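You operate a simulated robot arm through the tools that you are given. There is no shell and no other tool. Be economical: measure what you need, move in short steps, check, and stop when the job is done.

The job below is to be done with a simulated robot arm. You get a single attempt, and the scene is never put back.

TASK
Take the silver coil and leave it on top of the brown flux carton. Then take the red block from the top of the small parts bench and leave it on top of the white banded bolt. Then pull the good drawer open. The order counts.

It is judged by the outcome, as a careful person would: the job done as asked, and still so three seconds after it is handed in. It fails if anything else is knocked over, pushed out of place, dropped, spilled or broken.

THE ROBOT
A 7-joint arm with a two-finger parallel gripper on a trunk, on a base that drives. Base frame: it is fixed to the floor where the robot stands at the start and does not move with it; the origin is under the middle of the robot, x ahead of it, y to its left, z up; the surface under the hand at the start is at about z = 0.82. Units: m, rad, N and s.
Its first joint turns from -2.897 to 2.897 rad. Places, roughly: good drawer [0.6, 2.4, 0.5]; red block (4x4x4 cm) [1, 0.1, 0.8]; silver coil (4x4x2 cm) [0.5, 0.2, 0.8]. Payload 1.57 kg.
The tool frame sits at the grasp point between the pads (the TCP): z along the fingers, y along the line on which they close. The tips reach 0.03 m beyond it. The gripper opens to 0.11 m. The fingers are 0.024 m wide and 0.012 m thick; the gripper's body (0.048 by 0.112 m) begins 0.078 m behind the TCP.
Orientation is told as [roll, pitch, yaw] about the base's x, y, z axes, in that order, counted from this pose: with the fingers straight down and closing along the base's y, the tool's x points along the base's -x, its y along +y and its z along -z.

THE INTERFACE
- The arm moves only by the tool move_arm. Its argument "rows" is one flat list of numbers, 7 for each row, row after row: the turn, a rotation vector about the tool's x, y, z in rad, then the shift along the tool's x, y, z in mm, then the finger opening in mm, from 0 to 110. In form: [ax, ay, az, tx, ty, tz, gripper, ax, ay, az, tx, ty, tz, gripper, ...]. A call has 1 to 20 rows; each row is the pose to reach, as a shift and turn from the pose commanded when the call began, along the tool's axes at that moment. Each row takes 0.2 s and may step no farther than 0.05 m and 0.15 rad from the row before; otherwise, or with a gripper value out of range, the whole call is refused. Where a pose cannot be reached the arm comes as near as it can. A force on the tool above 40 N (or 10 N above the force at the start of the call, whichever is more), or a blocked arm, ends the call early, and 0.2 s more pass. Each finger travels about 0.108 m/s and halts on what it meets, pressing with about 32 N; the grip force reading is that of the motor and also rises with nothing between the fingers. The clock runs only during rows and for 0.2 s after the last one: add rows that repeat a pose to give the fingers time. The reply holds the time, the measured pose of the TCP, the force on the tool along the base axes, the opening and the grip force, in the units named above and with some noise, with the torque about the TCP (base axes, N m) and any sound that the robot's microphone picked up.
- Cameras (640 x 400 px; columns grow to the right, rows downward): "scene" is now at [0.4968, 0.1543, 1.3384]; the picture's right is [-0.62, -0.79, 0.00], its down [-0.61, 0.48, -0.63] and it looks along [0.50, -0.39, -0.78] (base axes); focal length 214 px, centre (320, 200). "wrist" rides on the gripper at [0.07, 0.016, -0.141] in the tool frame; the picture's right is [-0.23, 0.97, 0.00], its down [-0.85, -0.20, -0.48] and it looks along [-0.47, -0.11, 0.88] (tool axes); focal length 222 px, centre (320, 200). There is no depth. A picture from a camera that has moved, and an enlarged one, comes with that camera's place and axes in the base frame and with its lens. The place of the scene camera against the robot may be out by one fixed shift of up to 0.012 m in any direction.
- snapshot(camera): a new picture of that camera. It takes no simulated time.
- lift_body(by): slides the trunk up (or, below 0, down) by that many m; the arm and the scene camera ride with it, the base frame stays. It gives what a move gives, with no picture.
- base_move(legs): drives the robot by 1 to 6 legs, each [ahead, left, turn to the left] in m, m and rad, along the robot's own axes; the way and the turn of a leg run together, so that a leg with both is an arc; at most 1.5 m and 3.142 rad a leg. The arm and the cameras ride along, it lands a little off, and it stops where it bumps. It gives what a move gives.
- pan_tilt(pan, tilt): turns the head with the scene camera to pan (to the left, within 1.798 rad either way) and tilt (down, from -0.506 to 1.204), counted from straight ahead of the robot. It gives what a move gives.
- inspect(camera, box): a new picture of the part [left, top, right, bottom] of that camera's present view, enlarged. It takes no simulated time.
- hand_in(): hands the job in; it is judged then, once.

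Work in short steps. Places have to be worked out from the pictures, the camera data and where the tool is seen: move nearer, look again, correct. Check each grasp and each placing, and mend what went wrong. You have 165 turns and 108 pictures in all, those below and enlarged ones among them. Open the gripper and draw the arm clear of the work before you hand the job in, unless the task says otherwise; then end with one line.

The tools are called after ">>>" as name(argument=value, ...) on one line, values as JSON. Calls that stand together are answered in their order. move_arm: Moves the arm, as the interface text tells. Its arguments: {"type":"object","properties":{"rows":{"type":"array","items":{"type":"number"}}},"required":["rows"]} The other tools are called the same way: lift_body (by) slides the trunk up or down; base_move (legs) drives the base; pan_tilt (pan, tilt) turns the head that bears the scene camera; snapshot (camera) takes a picture; inspect (camera, box) takes an enlarged picture of a part of a camera's view; hand_in () hands the job in.

At the start:

```text
time: 0.0
ee_pos: [0.6879, -0.0913, 1.1809]
tool_rot: [-0.001, 0.0, 0.0]
wrist_force: [0.0, 0.6, -0.2]
ft_torque: [0.01, 0.04, 0.0]
width: 0.1099
grip_force: 0.1
trunk travel left (down, up): [-0.4, 0.21]
robot x, y, heading: [-0.0007, 0.0001, -0.003]
head pan, tilt: [-0.663, 0.888]
```

scene: 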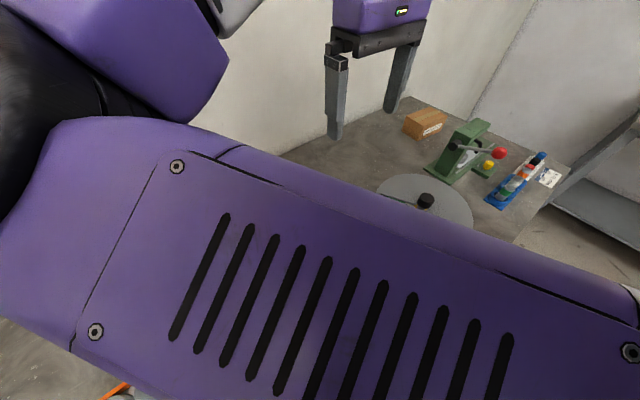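
wrist: 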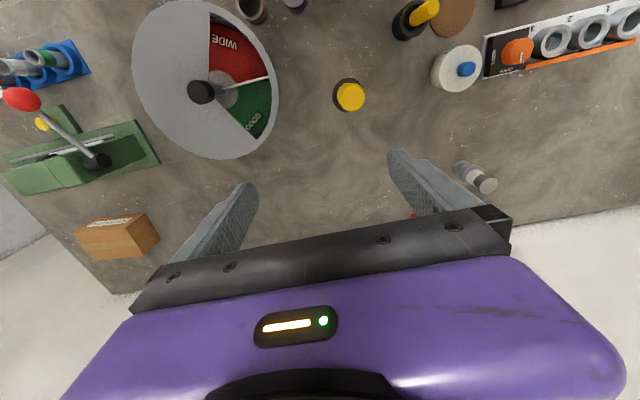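

The arm blocks the scene camera, so I'll turn the head to look to the left side of the table first.

>>> pan_tilt(pan=0.5, tilt=0.9)

>>> snapshot(camera="scene")

>>> inspect(camera="wrist", box=[380, 0, 640, 220])

```text
time: 1.4
ee_pos: [0.6869, -0.0916, 1.1808]
tool_rot: [-0.001, 0.0, 0.001]
wrist_force: [-1.0, -1.0, 0.1]
ft_torque: [-0.02, 0.01, 0.01]
width: 0.1101
grip_force: 0.1
trunk travel left (down, up): [-0.4, 0.21]
robot x, y, heading: [0.0028, 0.0028, -0.001]
head pan, tilt: [0.499, 0.901]
```

```text
105 pictures are left
camera scene: at [0.5032, 0.2373, 1.3375], right [0.48, -0.88, 0.0], down [-0.69, -0.37, -0.62], along [0.55, 0.3, -0.78], focal length 214 px, centre (320, 200)
```

scene: 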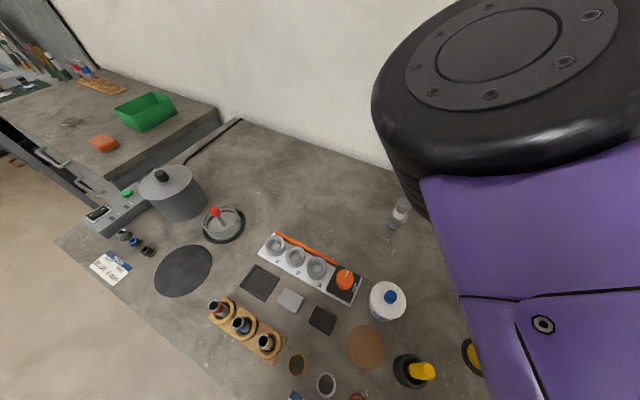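

```text
1.82 times, centred on (510, 110) of wrist
camera zoom: at [0.6185, -0.0749, 1.3208], right [0.23, 0.97, 0.0], down [0.85, -0.2, 0.48], along [0.47, -0.11, -0.88], focal length 404 px, centre (-26, 364)
```

zoom: 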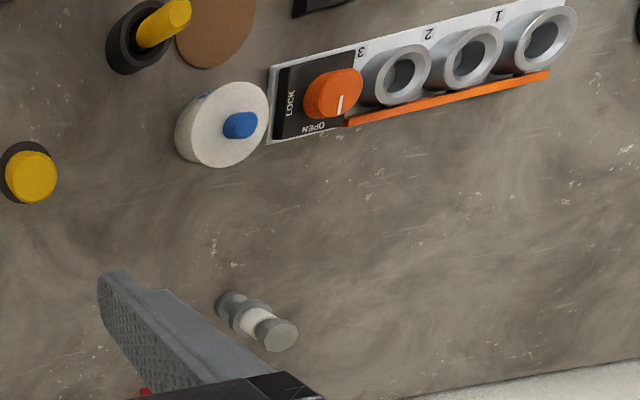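

I see many objects; the silver ring near the bottom edge may be the coil. I'll tilt further down and take a close look.

>>> pan_tilt(pan=0.4, tilt=1.2)

>>> snapshot(camera="scene")

>>> inspect(camera="scene", box=[200, 180, 460, 400])

```text
time: 2.2
ee_pos: [0.6876, -0.0916, 1.1806]
tool_rot: [-0.002, 0.0, 0.001]
wrist_force: [-0.3, -0.3, -0.3]
ft_torque: [0.0, 0.01, -0.01]
width: 0.1101
grip_force: 0.1
trunk travel left (down, up): [-0.4, 0.21]
robot x, y, heading: [0.0003, 0.002, 0.002]
head pan, tilt: [0.4, 1.201]
```

```text
103 pictures are left
camera scene: at [0.4884, 0.223, 1.3177], right [0.39, -0.92, 0.0], down [-0.86, -0.36, -0.36], along [0.33, 0.14, -0.93], focal length 214 px, centre (320, 200)
```

scene: 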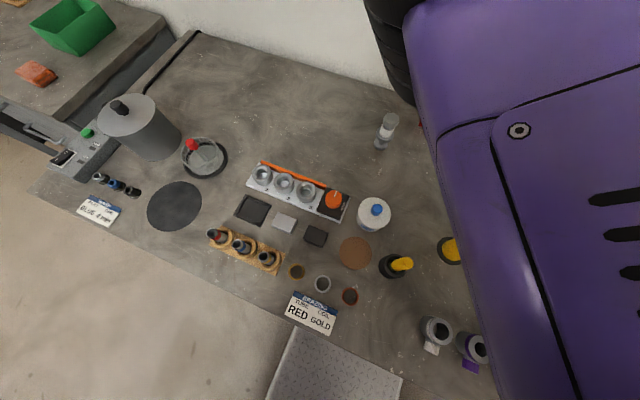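

```text
1.82 times, centred on (330, 290) of scene
camera zoom: at [0.4884, 0.223, 1.3177], right [0.39, -0.92, 0.0], down [-0.86, -0.36, -0.36], along [0.33, 0.14, -0.93], focal length 390 px, centre (302, 36)
```

zoom: 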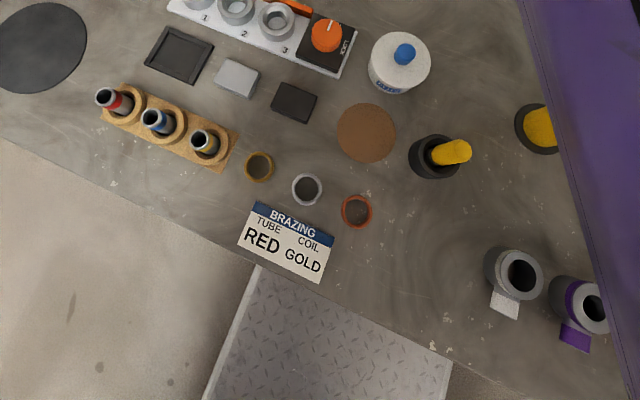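

The silver coil is the middle ring, at about [0.49, 0.22]. The carton is about [0.85, -0.67]. Before shifting the base to the right to reach both, I check that side is free.

>>> pan_tilt(pan=-1.3, tilt=0.8)

>>> snapshot(camera="scene")

```text
time: 3.9
ee_pos: [0.6875, -0.0905, 1.1808]
tool_rot: [-0.002, -0.002, 0.0]
wrist_force: [0.3, -0.6, -0.2]
ft_torque: [0.01, -0.04, 0.01]
width: 0.1101
grip_force: 0.0
trunk travel left (down, up): [-0.4, 0.21]
robot x, y, heading: [-0.0016, -0.0036, 0.003]
head pan, tilt: [-1.3, 0.799]
```

```text
101 pictures are left
camera scene: at [0.4585, 0.1235, 1.3454], right [-0.96, -0.27, 0.0], down [-0.19, 0.69, -0.7], along [0.19, -0.67, -0.72], focal length 214 px, centre (320, 200)
```

scene: 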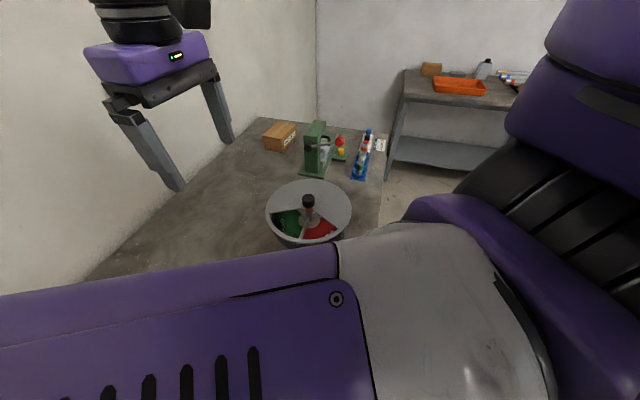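

The right side looks clear on the floor; I drive 0.30 m to the right so that coil and carton are both in reach.

>>> base_move(legs=[[0, -0.3, 0]])

>>> pan_tilt(pan=0.6, tilt=1.1)

>>> snapshot(camera="scene")

>>> snapshot(camera="wrist")

```text
time: 6.0
ee_pos: [0.6867, -0.394, 1.1798]
tool_rot: [-0.002, 0.0, -0.004]
wrist_force: [0.4, -0.4, -0.6]
ft_torque: [-0.02, 0.02, 0.02]
width: 0.1101
grip_force: 0.1
trunk travel left (down, up): [-0.4, 0.21]
robot x, y, heading: [0.0029, -0.297, -0.006]
head pan, tilt: [-1.3, 0.799]
```

```text
time: 7.8
ee_pos: [0.6878, -0.3931, 1.1796]
tool_rot: [-0.001, 0.0, -0.004]
wrist_force: [0.2, 0.1, 0.0]
ft_torque: [0.0, -0.02, 0.05]
width: 0.1101
grip_force: 0.1
trunk travel left (down, up): [-0.4, 0.21]
robot x, y, heading: [-0.0025, -0.3037, -0.006]
head pan, tilt: [0.6, 1.1]
```

```text
100 pictures are left
camera scene: at [0.4892, -0.0652, 1.3236], right [0.56, -0.83, 0.0], down [-0.74, -0.5, -0.45], along [0.38, 0.26, -0.89], focal length 214 px, centre (320, 200)
```

scene: 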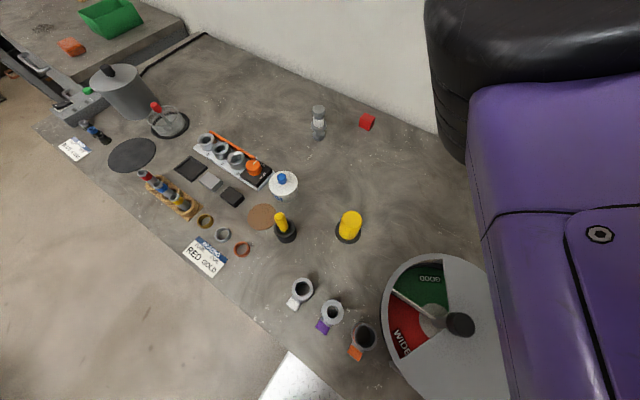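

```text
99 pictures are left
camera wrist: at [0.6179, -0.3774, 1.3208], right [0.23, 0.97, 0.0], down [0.85, -0.2, 0.48], along [0.47, -0.11, -0.88], focal length 222 px, centre (320, 200)
```

wrist: 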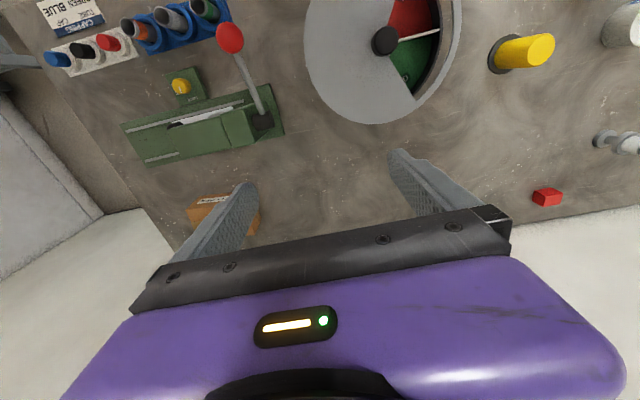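

The picture agrees: silver coil at about [0.492, 0.218]. I move above it at z≈1.05, turning the hand a quarter turn so the fingers close along x, between the neighbours.

>>> move_arm(rows=[0, 0, -0.112, 14, 43.6, 9.3, 90, 0, 0, -0.224, 28, 87.3, 18.6, 80, 0, 0, -0.337, 42, 130.9, 27.9, 80, 0, 0, -0.449, 56, 174.6, 37.1, 80, 0, 0, -0.561, 70, 218.2, 46.4, 80, 0, 0, -0.673, 84, 261.9, 55.7, 80, 0, 0, -0.785, 98, 305.5, 65, 80, 0, 0, -0.898, 112, 349.1, 74.3, 80, 0, 0, -1.01, 126, 392.8, 83.6, 80, 0, 0, -1.122, 140, 436.4, 92.9, 80, 0, 0, -1.234, 154, 480.1, 102.1, 80, 0, 0, -1.346, 168, 523.7, 111.4, 80, 0, 0, -1.459, 182, 567.4, 120.7, 80, 0, 0, -1.571, 196, 611, 130, 80, 0, 0, -1.571, 196, 611, 130, 80])

>>> snapshot(camera="wrist")

>>> snapshot(camera="scene")

```text
time: 8.6
ee_pos: [0.6495, -0.3621, 1.1556]
tool_rot: [0.0, 0.003, 0.056]
wrist_force: [-0.2, 1.1, 0.1]
ft_torque: [0.0, -0.01, 0.02]
width: 0.0803
grip_force: 0.0
trunk travel left (down, up): [-0.4, 0.21]
robot x, y, heading: [0.0007, -0.3031, -0.005]
head pan, tilt: [0.6, 1.1]
stopped in row 3: the arm was blocked; the commanded pose is now the measured one
```

```text
98 pictures are left
camera wrist: at [0.5794, -0.3493, 1.2963], right [0.17, 0.98, 0.0], down [0.87, -0.15, 0.48], along [0.47, -0.08, -0.88], focal length 222 px, centre (320, 200)
```

wrist: 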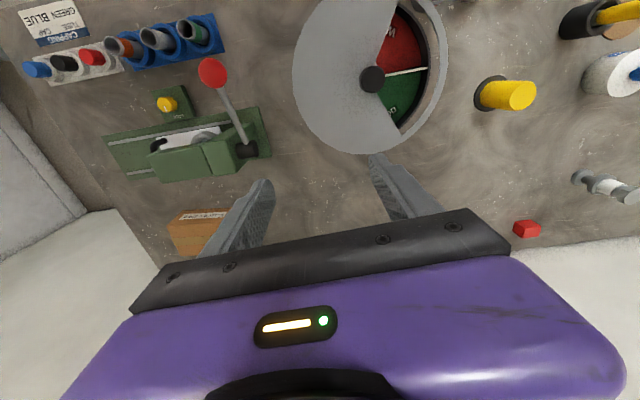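

```text
97 pictures are left
camera scene: at [0.4893, -0.0654, 1.3236], right [0.56, -0.83, 0.0], down [-0.74, -0.5, -0.45], along [0.38, 0.26, -0.89], focal length 214 px, centre (320, 200)
```

scene: 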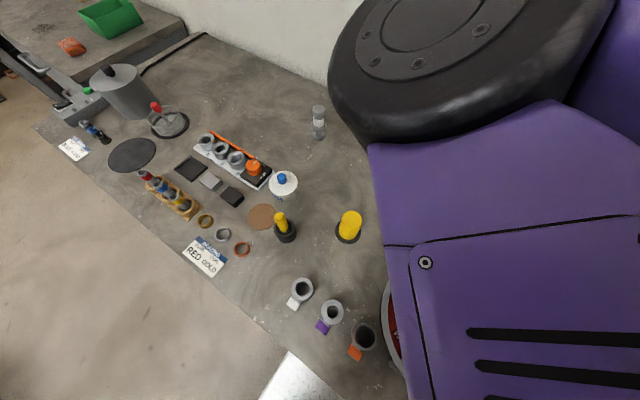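

The arm was blocked swinging left, most likely by the head, which stands about 0.44 m ahead and 0.2 m left of the robot. I'll drive so the coil is straight ahead instead; first I look at the floor on the left and behind.

>>> pan_tilt(pan=1.79, tilt=0.6)

>>> snapshot(camera="scene")

```text
time: 9.9
ee_pos: [0.6482, -0.3621, 1.1565]
tool_rot: [0.001, 0.002, 0.054]
wrist_force: [-0.5, -0.5, -0.5]
ft_torque: [-0.02, 0.0, 0.05]
width: 0.08
grip_force: 0.1
trunk travel left (down, up): [-0.4, 0.21]
robot x, y, heading: [0.0027, -0.3016, -0.003]
head pan, tilt: [1.791, 0.6]
```

```text
96 pictures are left
camera scene: at [0.4181, -0.0146, 1.3622], right [0.98, 0.21, 0.0], down [0.12, -0.55, -0.82], along [-0.18, 0.81, -0.57], focal length 214 px, centre (320, 200)
```

scene: 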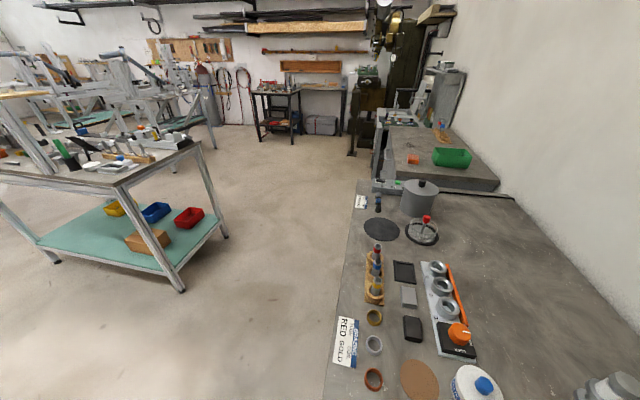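

The floor is clear. I drive back 0.17 and left 0.57 with the hand high above the table.

>>> base_move(legs=[[-0.17, 0, 0], [0, 0.57, 0]])

>>> pan_tilt(pan=-0.3, tilt=1.2)

>>> snapshot(camera="wrist")

>>> snapshot(camera="scene")

```text
time: 14.3
ee_pos: [0.4811, 0.217, 1.1561]
tool_rot: [0.001, 0.004, 0.058]
wrist_force: [-0.2, 0.5, -0.3]
ft_torque: [0.0, -0.01, 0.03]
width: 0.08
grip_force: 0.0
trunk travel left (down, up): [-0.4, 0.21]
robot x, y, heading: [-0.1704, 0.2783, 0.002]
head pan, tilt: [1.791, 0.6]
```

```text
time: 16.3
ee_pos: [0.4812, 0.2166, 1.1571]
tool_rot: [0.001, 0.003, 0.057]
wrist_force: [-0.5, 0.1, -0.2]
ft_torque: [0.0, -0.02, -0.03]
width: 0.0802
grip_force: 0.0
trunk travel left (down, up): [-0.4, 0.21]
robot x, y, heading: [-0.1652, 0.2755, 0.003]
head pan, tilt: [-0.3, 1.201]
```

```text
95 pictures are left
camera wrist: at [0.4115, 0.2282, 1.2963], right [0.17, 0.99, 0.0], down [0.87, -0.15, 0.48], along [0.47, -0.08, -0.88], focal length 222 px, centre (320, 200)
```

wrist: 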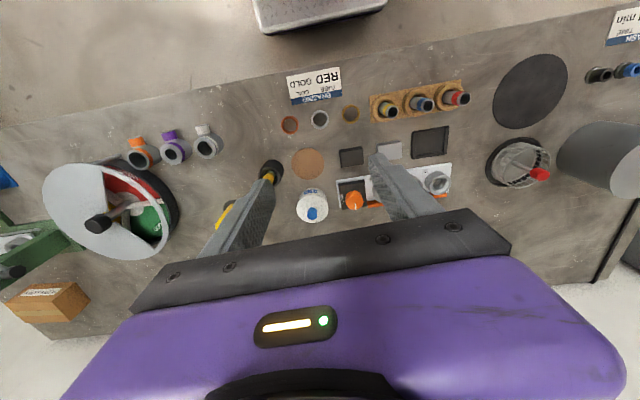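

```text
94 pictures are left
camera scene: at [0.3222, 0.4598, 1.3177], right [-0.3, -0.96, 0.0], down [-0.89, 0.28, -0.36], along [0.35, -0.11, -0.93], focal length 214 px, centre (320, 200)
```

scene: 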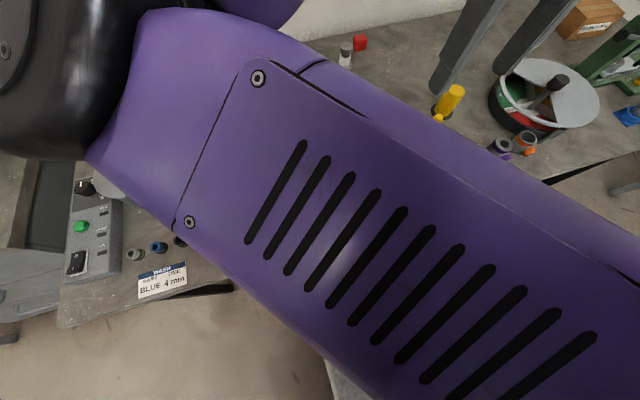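

Hand is directly above the coil (wrist view puts it at about [0.48, 0.217]). I turn the hand a quarter turn while lowering to z≈1.0.

>>> move_arm(rows=[0, 0, -0.14, 0, 0, 14, 80, 0, 0, -0.28, 0, 0, 28, 80, 0, 0, -0.42, 0, 0, 42, 80, 0, 0, -0.56, 0, 0, 56, 80, 0, 0, -0.7, 0, 0, 70, 80, 0, 0, -0.84, 0, 0, 84, 80, 0, 0, -0.98, 0, 0, 98, 80, 0, 0, -1.12, 0, 0, 112, 80, 0, 0, -1.26, 0, 0, 126, 80, 0, 0, -1.4, 0, 0, 140, 80, 0, 0, -1.514, 0, 0, 157, 80, 0, 0, -1.514, 0, 0, 157, 80])

>>> snapshot(camera="wrist")

```text
time: 18.9
ee_pos: [0.4807, 0.2124, 0.9999]
tool_rot: [-0.001, 0.0, 1.522]
wrist_force: [0.0, -0.2, -1.3]
ft_torque: [0.0, 0.0, 0.05]
width: 0.0799
grip_force: 0.1
out of reach, approached as far as the arm can: row 11, 12
trunk travel left (down, up): [-0.4, 0.21]
robot x, y, heading: [-0.1672, 0.2742, -0.001]
head pan, tilt: [-0.3, 1.201]
```

```text
93 pictures are left
camera wrist: at [0.4608, 0.1442, 1.1396], right [-0.96, 0.27, 0.0], down [0.24, 0.84, 0.48], along [0.13, 0.46, -0.88], focal length 222 px, centre (320, 200)
```

wrist: 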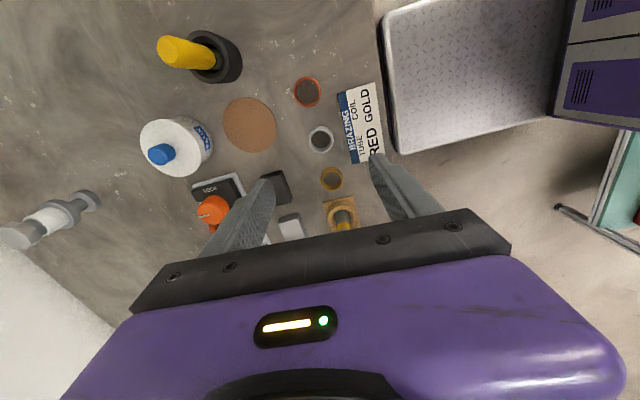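

The coil at [0.480, 0.214] is right under the TCP. I lower to z≈0.90 and check again.

>>> move_arm(rows=[0, 0, 0, 0, 0, 33, 80, 0, 0, 0, 0, 0, 66, 80, 0, 0, 0, 0, 0, 100, 80, 0, 0, 0, 0, 0, 100, 80])

>>> snapshot(camera="wrist")

```text
time: 19.9
ee_pos: [0.4795, 0.2157, 0.8974]
tool_rot: [0.003, -0.001, 1.571]
wrist_force: [0.1, 0.0, 0.3]
ft_torque: [0.0, 0.02, 0.01]
width: 0.0797
grip_force: 0.2
trunk travel left (down, up): [-0.4, 0.21]
robot x, y, heading: [-0.1684, 0.2746, -0.002]
head pan, tilt: [-0.3, 1.201]
```

```text
92 pictures are left
camera wrist: at [0.4645, 0.1462, 1.0375], right [-0.97, 0.23, 0.0], down [0.2, 0.85, 0.48], along [0.11, 0.47, -0.88], focal length 222 px, centre (320, 200)
```

wrist: 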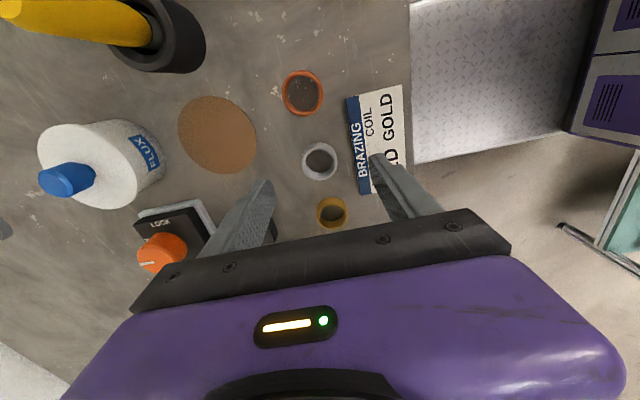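

Alignment is good. A small card lies near one finger, so I narrow to 60 mm and go down to TCP z≈0.856, keeping the tips off the table, then close.

>>> move_arm(rows=[0, 0, 0, 0, 0, 0, 60, 0, 0, 0, 0, 0, 20, 60, 0, 0, 0, 0, 0, 41, 60, 0, 0, 0, 0, 0, 41, 60])

>>> snapshot(camera="wrist")

```text
time: 20.9
ee_pos: [0.4797, 0.2153, 0.8576]
tool_rot: [0.005, 0.0, 1.571]
wrist_force: [0.7, 0.2, -0.2]
ft_torque: [0.0, 0.02, 0.01]
width: 0.0601
grip_force: 0.0
trunk travel left (down, up): [-0.4, 0.21]
robot x, y, heading: [-0.1683, 0.2755, -0.001]
head pan, tilt: [-0.3, 1.201]
```

```text
91 pictures are left
camera wrist: at [0.4644, 0.1461, 0.997], right [-0.97, 0.23, 0.0], down [0.2, 0.85, 0.48], along [0.11, 0.47, -0.88], focal length 222 px, centre (320, 200)
```

wrist: 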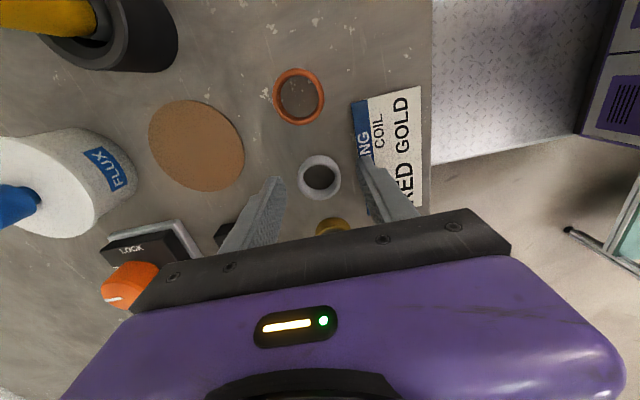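

The coil sits between the tips; closing now.

>>> move_arm(rows=[0, 0, 0, 0, 0, 1, 45, 0, 0, 0, 0, 0, 2, 30, 0, 0, 0, 0, 0, 2, 20, 0, 0, 0, 0, 0, 2, 20])

>>> snapshot(camera="wrist")

```text
time: 21.9
ee_pos: [0.4809, 0.2163, 0.8554]
tool_rot: [0.004, 0.0, 1.569]
wrist_force: [-2.7, -0.1, 9.8]
ft_torque: [0.01, -0.01, 0.03]
width: 0.0348
grip_force: 32.5
trunk travel left (down, up): [-0.4, 0.21]
robot x, y, heading: [-0.1689, 0.2737, -0.006]
head pan, tilt: [-0.3, 1.201]
```

```text
90 pictures are left
camera wrist: at [0.4646, 0.1464, 0.9962], right [-0.97, 0.23, 0.0], down [0.2, 0.85, 0.48], along [0.11, 0.47, -0.88], focal length 222 px, centre (320, 200)
```

wrist: 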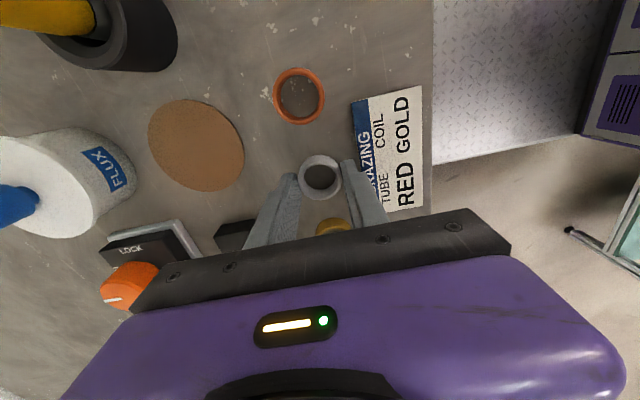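

The grip holds at 35 mm with 32 N. I lift straight, then turn the hand back while rising to z≈1.15.

>>> move_arm(rows=[0, 0, 0, 0, 0, -15, 20, 0, 0, 0, 0, 0, -40, 20, 0, 0, 0, 0, 0, -70, 20, 0, 0, 0, 0, 0, -100, 20, 0, 0, 0.14, 0, 0, -120, 20, 0, 0, 0.28, 0, 0, -140, 20, 0, 0, 0.42, 0, 0, -160, 20, 0, 0, 0.56, 0, 0, -180, 20, 0, 0, 0.7, 0, 0, -200, 20, 0, 0, 0.84, 0, 0, -220, 20, 0, 0, 0.98, 0, 0, -240, 20, 0, 0, 1.12, 0, 0, -260, 20, 0, 0, 1.26, 0, 0, -280, 20, 0, 0, 1.4, 0, 0, -295, 20, 0, 0, 1.52, 0, 0, -295, 20, 0, 0, 1.57, 0, 0, -295, 20])

>>> snapshot(camera="wrist")

```text
time: 25.3
ee_pos: [0.4816, 0.2159, 1.1502]
tool_rot: [0.0, 0.004, -0.001]
wrist_force: [0.8, 0.3, 0.5]
ft_torque: [0.02, 0.0, 0.0]
width: 0.02
grip_force: 0.2
trunk travel left (down, up): [-0.4, 0.21]
robot x, y, heading: [-0.1672, 0.2738, -0.004]
head pan, tilt: [-0.3, 1.201]
```

```text
89 pictures are left
camera wrist: at [0.4125, 0.2322, 1.2918], right [0.23, 0.97, 0.0], down [0.86, -0.2, 0.48], along [0.46, -0.11, -0.88], focal length 222 px, centre (320, 200)
```

wrist: 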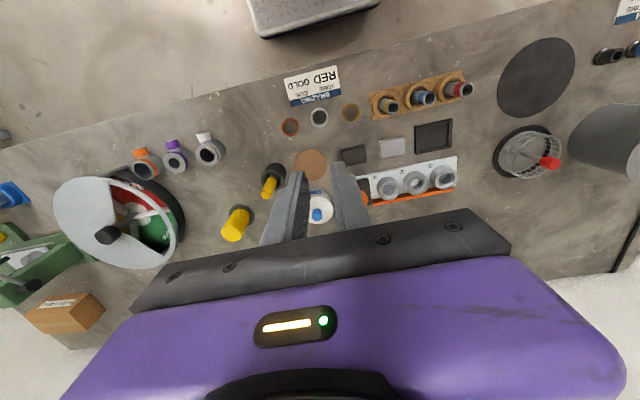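

The coil slipped out and still stands in its place: probably I gripped above the ring's equator (the upward 9.8 N fits). I return over it and will go lower this time.

>>> move_arm(rows=[0, 0, -0.14, 0, 0, 20, 40, 0, 0, -0.28, 0, 0, 40, 60, 0, 0, -0.42, 0, 0, 60, 60, 0, 0, -0.56, 0, 0, 80, 60, 0, 0, -0.7, 0, 0, 100, 60, 0, 0, -0.84, 0, 0, 120, 60, 0, 0, -0.98, 0, 0, 140, 60, 0, 0, -1.12, 0, 0, 160, 60, 0, 0, -1.26, 0, 0, 180, 60, 0, 0, -1.4, 0, 0, 200, 60, 0, 0, -1.5, 0, 0, 220, 60, 0, 0, -1.571, 0, 0, 250, 60, 0, 0, -1.571, 0, 0, 250, 60])

>>> inspect(camera="wrist", box=[240, 80, 440, 260])

```text
time: 28.1
ee_pos: [0.4789, 0.2175, 0.9013]
tool_rot: [0.003, 0.003, 1.574]
wrist_force: [-0.2, -0.1, -0.1]
ft_torque: [-0.04, 0.01, 0.02]
width: 0.0601
grip_force: 0.0
trunk travel left (down, up): [-0.4, 0.21]
robot x, y, heading: [-0.1676, 0.2736, -0.004]
head pan, tilt: [-0.3, 1.201]
```

```text
2.22 times, centred on (340, 170) of wrist
camera zoom: at [0.4642, 0.1474, 1.0411], right [-0.97, 0.22, 0.0], down [0.2, 0.86, 0.48], along [0.1, 0.47, -0.88], focal length 494 px, centre (276, 267)
```

zoom: 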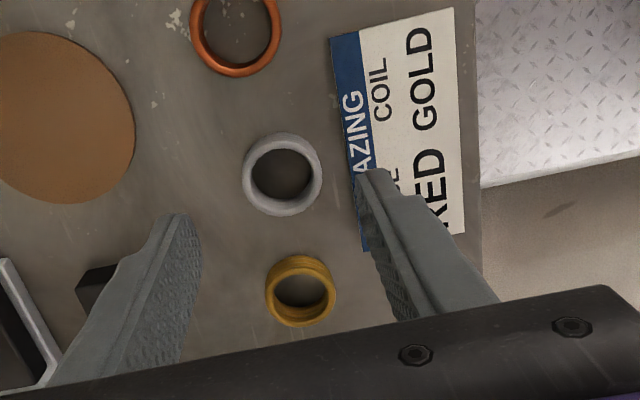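

From the ring's size the coil top is around z≈0.825, so the table is lower than assumed. I descend with fine steps at the end to about z≈0.840, watching force.

>>> move_arm(rows=[0, 0, 0, -2, 2, 25, 60, 0, 0, 0, -2, 2, 48, 60, 0, 0, 0, -2, 2, 54, 60, 0, 0, 0, -2, 2, 57, 60, 0, 0, 0, -2, 2, 60, 60, 0, 0, 0, -2, 2, 60, 60])

>>> inspect(camera="wrist", box=[240, 80, 440, 260])

```text
time: 28.9
ee_pos: [0.4769, 0.2173, 0.8518]
tool_rot: [-0.004, 0.004, 1.571]
wrist_force: [-2.8, -0.6, 26.9]
ft_torque: [0.02, 1.02, 0.0]
width: 0.0621
grip_force: 1.4
trunk travel left (down, up): [-0.4, 0.21]
robot x, y, heading: [-0.1708, 0.2722, -0.0]
head pan, tilt: [-0.3, 1.201]
stopped in row 4: the force on the tool passed its limit at 49 N (the readings are from after the stop); the commanded pose is now the measured one
```

```text
2.22 times, centred on (340, 170) of wrist
camera zoom: at [0.4611, 0.1484, 0.9924], right [-0.97, 0.23, 0.0], down [0.2, 0.86, 0.48], along [0.11, 0.46, -0.88], focal length 494 px, centre (276, 267)
```

zoom: 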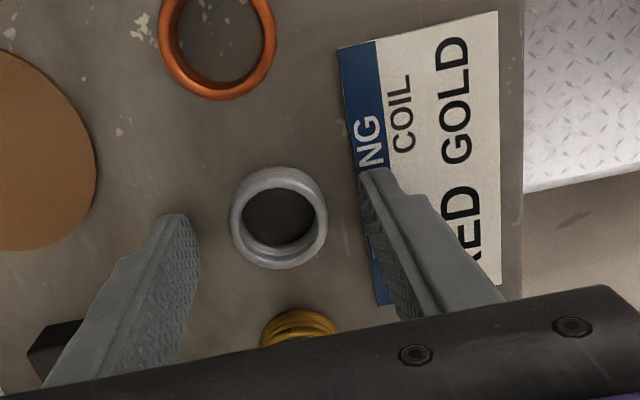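

One finger met the label card (torque shows the −x finger), so the card is in the way of a deep grip. I rise a little and turn the closing line to about 45°, so both fingers pass between card and neighbouring coils.

>>> move_arm(rows=[0, 0, 0, 0, 0, -20, 60, 0, 0, 0.13, 2, 1, -40, 60, 0, 0, 0.26, 2, 1, -40, 60, 0, 0, 0.39, 2, 1, -40, 60, 0, 0, 0.52, 2, 1, -40, 52, 0, 0, 0.65, 2, 1, -40, 46, 0, 0, 0.77, 2, 1, -40, 46, 0, 0, 0.77, 2, 1, -22, 46, 0, 0, 0.77, 2, 1, -22, 46])

>>> inspect(camera="wrist", box=[240, 80, 440, 260])

```text
time: 30.9
ee_pos: [0.4762, 0.2155, 0.8729]
tool_rot: [-0.002, 0.004, 0.801]
wrist_force: [-0.3, 1.3, -0.4]
ft_torque: [0.01, 0.01, -0.01]
width: 0.0462
grip_force: 0.1
trunk travel left (down, up): [-0.4, 0.21]
robot x, y, heading: [-0.1677, 0.2756, 0.007]
head pan, tilt: [-0.3, 1.201]
```

```text
2.22 times, centred on (340, 170) of wrist
camera zoom: at [0.4158, 0.1772, 1.0122], right [-0.54, 0.84, 0.0], down [0.74, 0.48, 0.48], along [0.4, 0.26, -0.88], focal length 494 px, centre (276, 267)
```

zoom: 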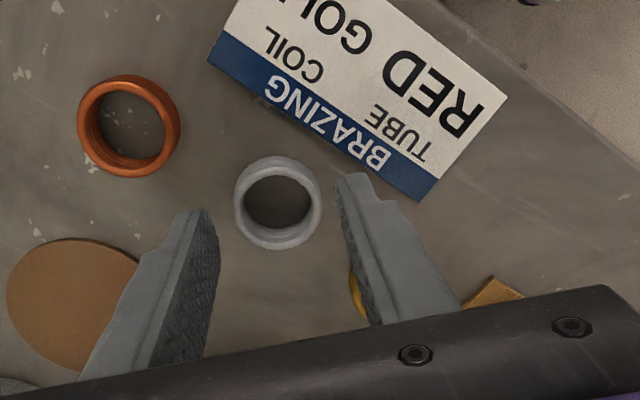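

Alignment holds (coil at about [0.474, 0.215]) and the fingers clear the card. I descend to z≈0.850 in fine steps.

>>> move_arm(rows=[0, 0, 0, 2, 1, 12, 46, 0, 0, 0, 2, 1, 18, 46, 0, 0, 0, 2, 1, 21, 46, 0, 0, 0, 2, 1, 22.5, 46, 0, 0, 0, 2, 1, 22.5, 46])

>>> inspect(camera="wrist", box=[240, 80, 440, 260])

```text
time: 32.1
ee_pos: [0.4745, 0.2156, 0.8502]
tool_rot: [-0.002, 0.0, 0.803]
wrist_force: [0.5, 1.4, 22.1]
ft_torque: [0.34, 0.65, -0.03]
width: 0.046
grip_force: 0.0
trunk travel left (down, up): [-0.4, 0.21]
robot x, y, heading: [-0.1647, 0.2761, 0.0]
head pan, tilt: [-0.3, 1.201]
```

```text
2.22 times, centred on (340, 170) of wrist
camera zoom: at [0.4139, 0.1772, 0.9907], right [-0.54, 0.84, 0.0], down [0.74, 0.48, 0.48], along [0.4, 0.26, -0.88], focal length 494 px, centre (276, 267)
```

zoom: 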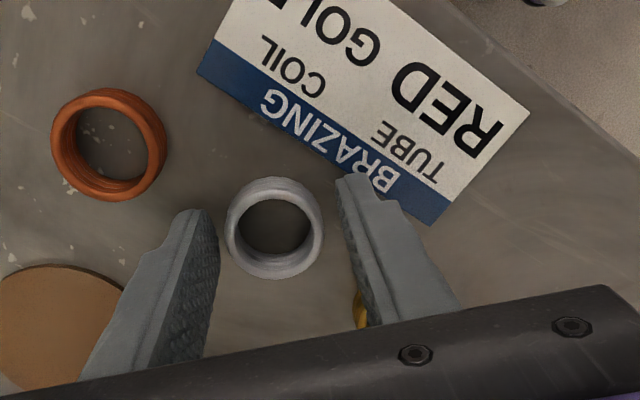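

Still a light touch on the card's corner, so the table is at ≈0.82. I ease up 1 mm and close, then lift only 15 mm slowly to check the hold.

>>> move_arm(rows=[0, 0, 0, 0, 0, -1.5, 46, 0, 0, 0, 0, 0, -1.5, 34, 0, 0, 0, 0, 0, -1, 22, 0, 0, 0, 0, 0, -1, 22, 0, 0, 0, 0, 0, -1, 22])

>>> inspect(camera="wrist", box=[240, 80, 440, 260])

```text
time: 33.3
ee_pos: [0.4748, 0.2146, 0.8516]
tool_rot: [-0.006, 0.0, 0.802]
wrist_force: [-1.1, 5.0, 26.6]
ft_torque: [0.45, 0.58, -0.04]
width: 0.0348
grip_force: 32.9
trunk travel left (down, up): [-0.4, 0.21]
robot x, y, heading: [-0.169, 0.2747, -0.001]
head pan, tilt: [-0.3, 1.201]
```

```text
2.22 times, centred on (340, 170) of wrist
camera zoom: at [0.4146, 0.1766, 0.9913], right [-0.54, 0.84, 0.0], down [0.74, 0.48, 0.48], along [0.4, 0.26, -0.88], focal length 494 px, centre (276, 267)
```

zoom: 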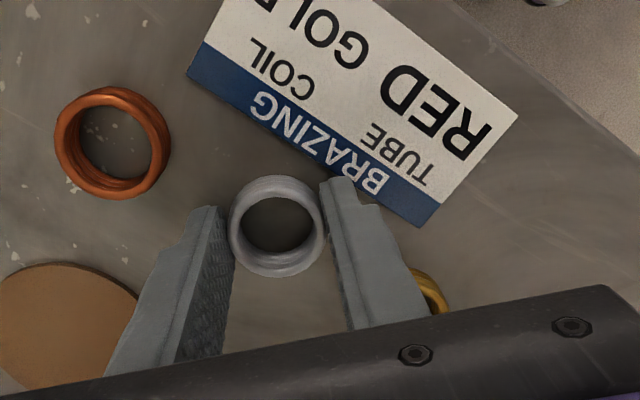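

It grips at 34.8 mm; the finger had dragged the card by a few mm. Now a slow small lift.

>>> move_arm(rows=[0, 0, 0, 0, 0, -2, 15, 0, 0, 0, 0, 0, -5, 15, 0, 0, 0, 0, 0, -9, 15, 0, 0, 0, 0, 0, -14, 15, 0, 0, 0, 0, 0, -20, 15])

>>> inspect(camera="wrist", box=[240, 80, 440, 260])

```text
time: 34.5
ee_pos: [0.4736, 0.2154, 0.8714]
tool_rot: [-0.001, 0.002, 0.802]
wrist_force: [-0.5, -0.1, -1.6]
ft_torque: [0.02, 0.01, -0.03]
width: 0.0346
grip_force: 31.7
trunk travel left (down, up): [-0.4, 0.21]
robot x, y, heading: [-0.1682, 0.2729, 0.003]
head pan, tilt: [-0.3, 1.201]
```

```text
2.22 times, centred on (340, 170) of wrist
camera zoom: at [0.4141, 0.1761, 1.011], right [-0.54, 0.84, 0.0], down [0.74, 0.48, 0.48], along [0.4, 0.26, -0.88], focal length 494 px, centre (276, 267)
```

zoom: 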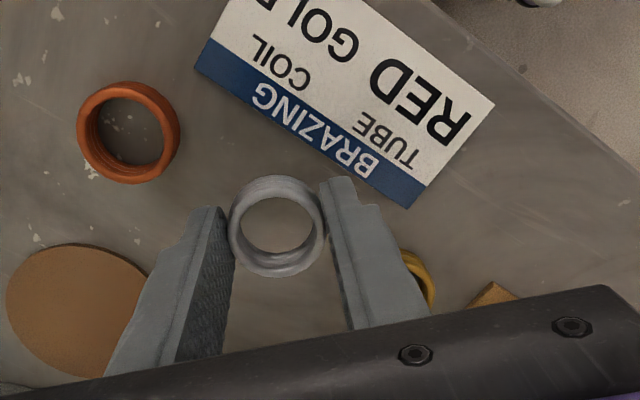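

The coil is held now. I lift on to z≈1.15 smoothly, turning the hand back to straight.

>>> move_arm(rows=[0, 0, 0, 0, 0, -20, 15, 0, 0, 0, 0, 0, -45, 15, 0, 0, 0.1, 0, 0, -70, 15, 0, 0, 0.2, 0, 0, -95, 15, 0, 0, 0.3, 0, 0, -120, 15, 0, 0, 0.4, 0, 0, -145, 15, 0, 0, 0.5, 0, 0, -170, 15, 0, 0, 0.6, 0, 0, -195, 15, 0, 0, 0.7, 0, 0, -220, 15, 0, 0, 0.8, 0, 0, -245, 15, 0, 0, 0.8, 0, 0, -275, 15])

>>> snapshot(camera="wrist")

```text
time: 36.9
ee_pos: [0.471, 0.2142, 1.1444]
tool_rot: [-0.003, -0.001, 0.0]
wrist_force: [0.6, -1.0, -1.6]
ft_torque: [0.02, -0.01, -0.02]
width: 0.0345
grip_force: 31.6
trunk travel left (down, up): [-0.4, 0.21]
robot x, y, heading: [-0.17, 0.272, 0.001]
head pan, tilt: [-0.3, 1.201]
```

```text
82 pictures are left
camera wrist: at [0.4027, 0.2301, 1.2842], right [0.23, 0.97, 0.0], down [0.85, -0.2, 0.48], along [0.47, -0.11, -0.88], focal length 222 px, centre (320, 200)
```

wrist: 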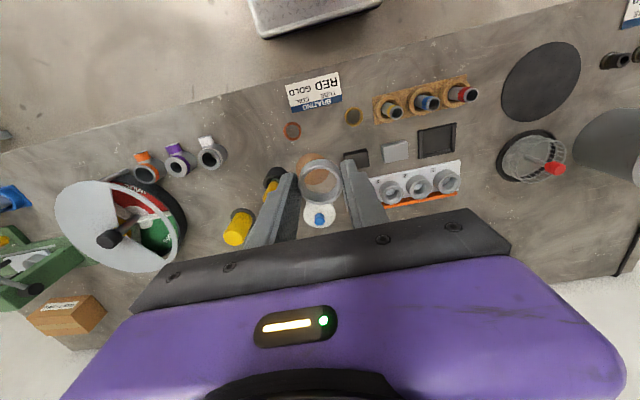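

The coil hangs firmly. I raise the trunk a little for clearance over the press knob (top ≈1.0), then drive right and slightly ahead to the carton.

>>> lift_body(by=0.06)

>>> base_move(legs=[[0, -0.89, 0], [0.13, 0, 0]])

>>> snapshot(camera="wrist")

```text
time: 37.9
ee_pos: [0.472, 0.213, 1.2037]
tool_rot: [-0.004, -0.002, 0.0]
wrist_force: [0.6, 0.8, -0.6]
ft_torque: [-0.04, 0.01, -0.04]
width: 0.0352
grip_force: 31.9
trunk travel left (down, up): [-0.46, 0.15]
robot x, y, heading: [-0.1714, 0.2749, 0.002]
head pan, tilt: [-0.3, 1.201]
```

```text
time: 43.5
ee_pos: [0.6063, -0.659, 1.2037]
tool_rot: [-0.005, -0.002, 0.011]
wrist_force: [-0.6, -0.1, -1.0]
ft_torque: [0.0, 0.01, 0.03]
width: 0.0348
grip_force: 31.8
trunk travel left (down, up): [-0.46, 0.15]
robot x, y, heading: [-0.0362, -0.6058, 0.011]
head pan, tilt: [-0.3, 1.201]
```

```text
81 pictures are left
camera wrist: at [0.5373, -0.644, 1.344], right [0.21, 0.98, 0.0], down [0.86, -0.19, 0.48], along [0.47, -0.11, -0.88], focal length 222 px, centre (320, 200)
```

wrist: 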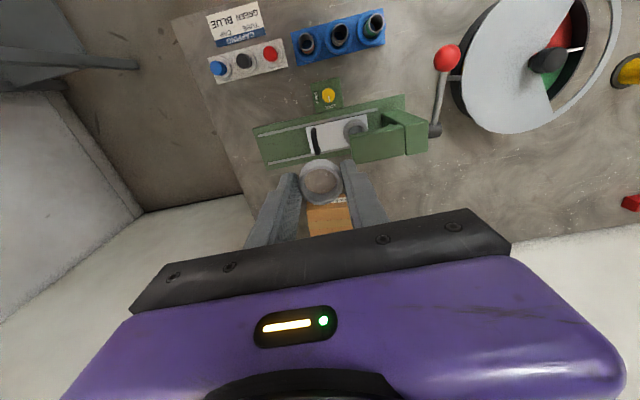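

The carton is at about [0.83, -0.69], behind the press. I reach forward 0.16 m at height to see it better.

>>> move_arm(rows=[0, 0, 0, -40, 0, 0, 15, 0, 0, 0, -80, 0, 0, 15, 0, 0, 0, -120, 0, 0, 15, 0, 0, 0, -160, 0, 0, 15, 0, 0, 0, -160, 0, 0, 15])

>>> snapshot(camera="wrist")

>>> pan_tilt(pan=-0.7, tilt=0.9)

>>> snapshot(camera="scene")

```text
time: 44.6
ee_pos: [0.7646, -0.6574, 1.2068]
tool_rot: [-0.001, -0.003, 0.014]
wrist_force: [-0.4, -0.3, -0.3]
ft_torque: [-0.03, -0.01, 0.0]
width: 0.0348
grip_force: 32.5
trunk travel left (down, up): [-0.46, 0.15]
robot x, y, heading: [-0.0363, -0.6038, 0.008]
head pan, tilt: [-0.3, 1.201]
```

```text
80 pictures are left
camera wrist: at [0.6946, -0.6421, 1.3462], right [0.21, 0.98, 0.0], down [0.86, -0.19, 0.48], along [0.47, -0.1, -0.88], focal length 222 px, centre (320, 200)
```

wrist: 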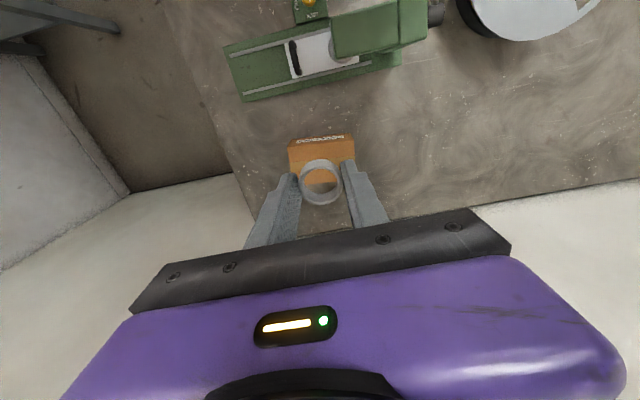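

```text
time: 45.5
ee_pos: [0.7636, -0.6591, 1.2061]
tool_rot: [-0.004, 0.0, 0.011]
wrist_force: [0.1, -0.8, -0.5]
ft_torque: [0.02, -0.02, 0.01]
width: 0.0348
grip_force: 32.2
trunk travel left (down, up): [-0.46, 0.15]
robot x, y, heading: [-0.0358, -0.6066, 0.016]
head pan, tilt: [-0.7, 0.901]
```

```text
79 pictures are left
camera scene: at [0.4593, -0.4472, 1.3974], right [-0.64, -0.77, 0.0], down [-0.6, 0.5, -0.62], along [0.48, -0.39, -0.78], focal length 214 px, centre (320, 200)
```

scene: 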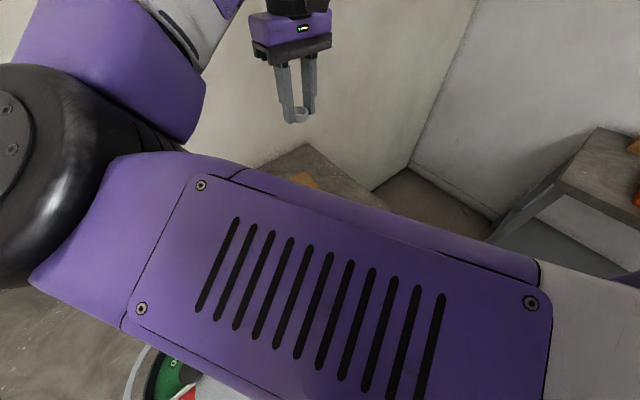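

>>> inspect(camera="wrist", box=[240, 110, 400, 220])

```text
3.64 times, centred on (320, 165) of wrist
camera zoom: at [0.6943, -0.6423, 1.3462], right [0.21, 0.98, 0.0], down [0.86, -0.19, 0.48], along [0.47, -0.11, -0.88], focal length 808 px, centre (320, 327)
```

zoom: 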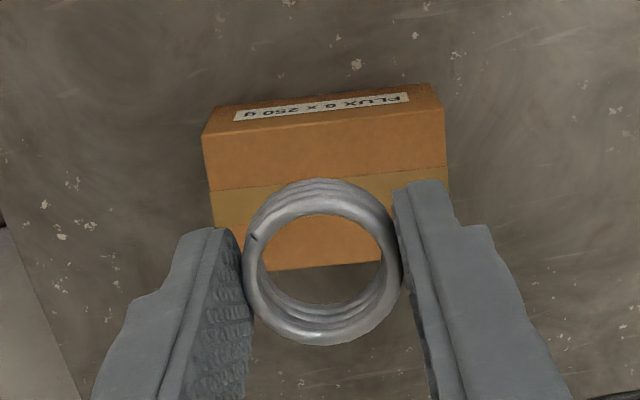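

The carton's top centre is about [0.849, -0.675], top at z≈0.89. I go above it and lower to z≈0.97.

>>> move_arm(rows=[0, 0, 0, -40, -8, 0, 15, 0, 0, 0, -85, -16, 0, 15, 0, 0, 0, -85, -16, 40, 15, 0, 0, 0, -85, -16, 80, 15, 0, 0, 0, -85, -16, 120, 15, 0, 0, 0, -85, -16, 160, 15, 0, 0, 0, -85, -16, 200, 15, 0, 0, 0, -85, -16, 236, 15, 0, 0, 0, -85, -16, 236, 15])

>>> snapshot(camera="wrist")

```text
time: 47.5
ee_pos: [0.8545, -0.6717, 0.9667]
tool_rot: [-0.002, -0.003, 0.01]
wrist_force: [-0.1, 0.1, 0.0]
ft_torque: [0.02, -0.02, 0.01]
width: 0.0346
grip_force: 32.7
trunk travel left (down, up): [-0.46, 0.15]
robot x, y, heading: [-0.0333, -0.601, 0.008]
head pan, tilt: [-0.7, 0.901]
```

```text
77 pictures are left
camera wrist: at [0.7844, -0.6554, 1.1078], right [0.21, 0.98, 0.0], down [0.86, -0.19, 0.48], along [0.47, -0.1, -0.88], focal length 222 px, centre (320, 200)
```

wrist: 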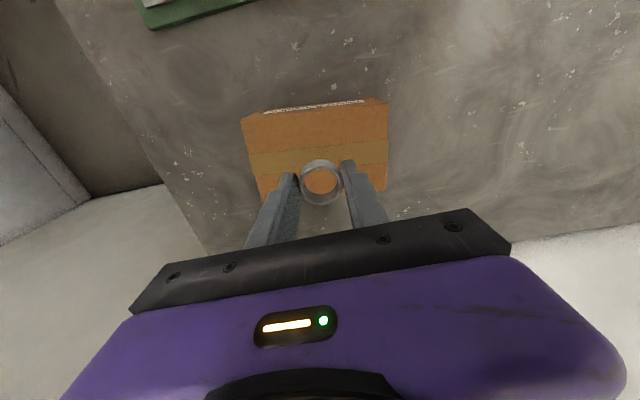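

Well centred above the carton. I lower in fine steps until contact.

>>> move_arm(rows=[0, 0, 0, 2, 0, 20, 15, 0, 0, 0, 2, 0, 30, 15, 0, 0, 0, 2, 0, 35, 15, 0, 0, 0, 2, 0, 38, 15, 0, 0, 0, 2, 0, 41, 15, 0, 0, 0, 2, 0, 43, 15, 0, 0, 0, 2, 0, 45, 15, 0, 0, 0, 2, 0, 47, 15, 0, 0, 0, 2, 0, 49, 15, 0, 0, 0, 2, 0, 51, 15, 0, 0, 0, 2, 0, 53, 15])

>>> inspect(camera="wrist", box=[220, 80, 420, 240])

```text
time: 50.0
ee_pos: [0.8513, -0.6737, 0.9205]
tool_rot: [-0.003, -0.009, 0.011]
wrist_force: [-8.3, -2.3, 17.9]
ft_torque: [0.31, 0.48, 0.18]
width: 0.0346
grip_force: 32.0
trunk travel left (down, up): [-0.46, 0.15]
robot x, y, heading: [-0.0361, -0.602, 0.01]
head pan, tilt: [-0.7, 0.901]
stopped in row 11: the force on the tool passed its limit at 42 N (the readings are from after the stop); the commanded pose is now the measured one
```

```text
2.50 times, centred on (320, 160) of wrist
camera zoom: at [0.7809, -0.6579, 1.0598], right [0.22, 0.98, 0.0], down [0.85, -0.19, 0.49], along [0.47, -0.11, -0.87], focal length 555 px, centre (320, 300)
```

zoom: 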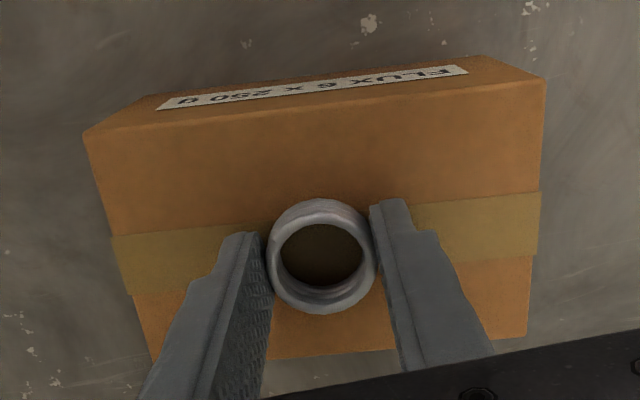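

The coil is seated on the carton. I ease up 2 mm, open, and rise straight.

>>> move_arm(rows=[0, 0, 0, 0, 0, -1.5, 15, 0, 0, 0, 0, 0, -1.5, 34, 0, 0, 0, 0, 0, -1.5, 40, 0, 0, 0, 0, 0, -1.5, 50, 0, 0, 0, 0, 0, -2, 60, 0, 0, 0, 0, 0, -2, 60, 0, 0, 0, 0, 0, -20, 60, 0, 0, 0, 0, 0, -50, 60, 0, 0, 0, 0, 0, -90, 60, 0, 0, 0, 0, 0, -130, 60, 0, 0, 0, 0, 0, -170, 60, 0, 0, 0, 0, 0, -210, 60])

>>> inspect(camera="wrist", box=[220, 80, 420, 240])

```text
time: 52.6
ee_pos: [0.8484, -0.6713, 1.1286]
tool_rot: [-0.005, -0.004, 0.014]
wrist_force: [-0.5, -0.6, 0.0]
ft_torque: [0.02, -0.01, -0.01]
width: 0.06
grip_force: 0.0
trunk travel left (down, up): [-0.46, 0.15]
robot x, y, heading: [-0.0354, -0.6019, 0.01]
head pan, tilt: [-0.7, 0.901]
```

```text
2.50 times, centred on (320, 160) of wrist
camera zoom: at [0.7793, -0.6559, 1.2679], right [0.21, 0.98, 0.0], down [0.85, -0.19, 0.48], along [0.47, -0.11, -0.88], focal length 555 px, centre (320, 300)
```

zoom: 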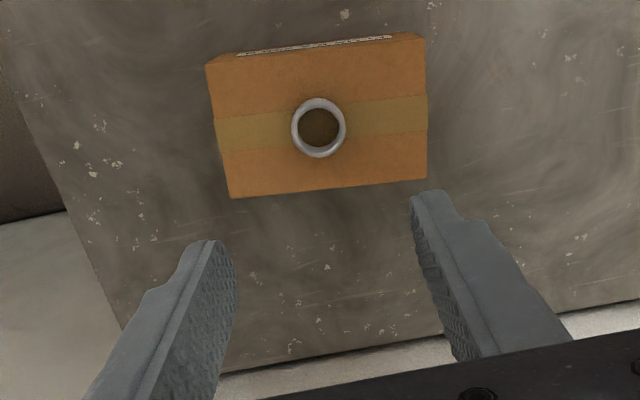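

The coil rests in the middle of the carton top. Next I retract the arm, then drive to the red block (about [1.0, 0.1]).

>>> move_arm(rows=[0, 0, 0, 30, 0, -30, 90, 0, 0, 0, 60, 0, -60, 90, 0, 0, 0, 100, 0, -70, 90, 0, 0, 0, 140, 0, -70, 90, 0, 0, 0, 170, 0, -70, 90, 0, 0, 0, 170, 0, -70, 90])

>>> base_move(legs=[[0, 0.86, 0], [0.05, 0, 0]])

>>> snapshot(camera="wrist")

```text
time: 54.0
ee_pos: [0.682, -0.674, 1.198]
tool_rot: [-0.002, -0.008, 0.014]
wrist_force: [0.8, -1.1, 0.3]
ft_torque: [0.01, 0.01, -0.03]
width: 0.0899
grip_force: 0.1
trunk travel left (down, up): [-0.46, 0.15]
robot x, y, heading: [-0.0295, -0.602, 0.006]
head pan, tilt: [-0.7, 0.901]
```

```text
time: 59.1
ee_pos: [0.7234, 0.1844, 1.1983]
tool_rot: [-0.003, -0.006, 0.008]
wrist_force: [-0.1, 0.0, 0.2]
ft_torque: [0.0, -0.04, -0.02]
width: 0.0902
grip_force: 0.0
trunk travel left (down, up): [-0.46, 0.15]
robot x, y, heading: [0.008, 0.2554, 0.004]
head pan, tilt: [-0.7, 0.901]
```

```text
74 pictures are left
camera wrist: at [0.6541, 0.2011, 1.3377], right [0.22, 0.98, 0.0], down [0.85, -0.19, 0.48], along [0.47, -0.11, -0.87], focal length 222 px, centre (320, 200)
```

wrist: 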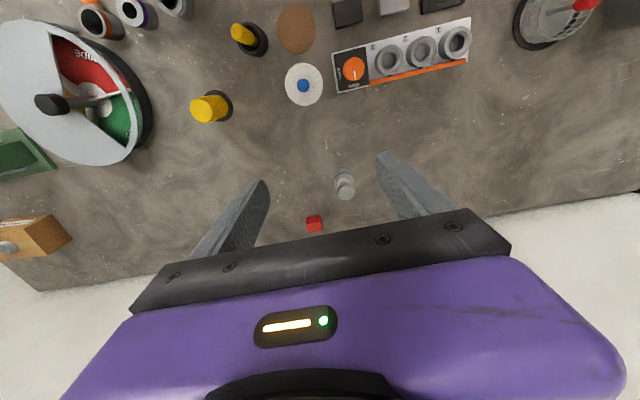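

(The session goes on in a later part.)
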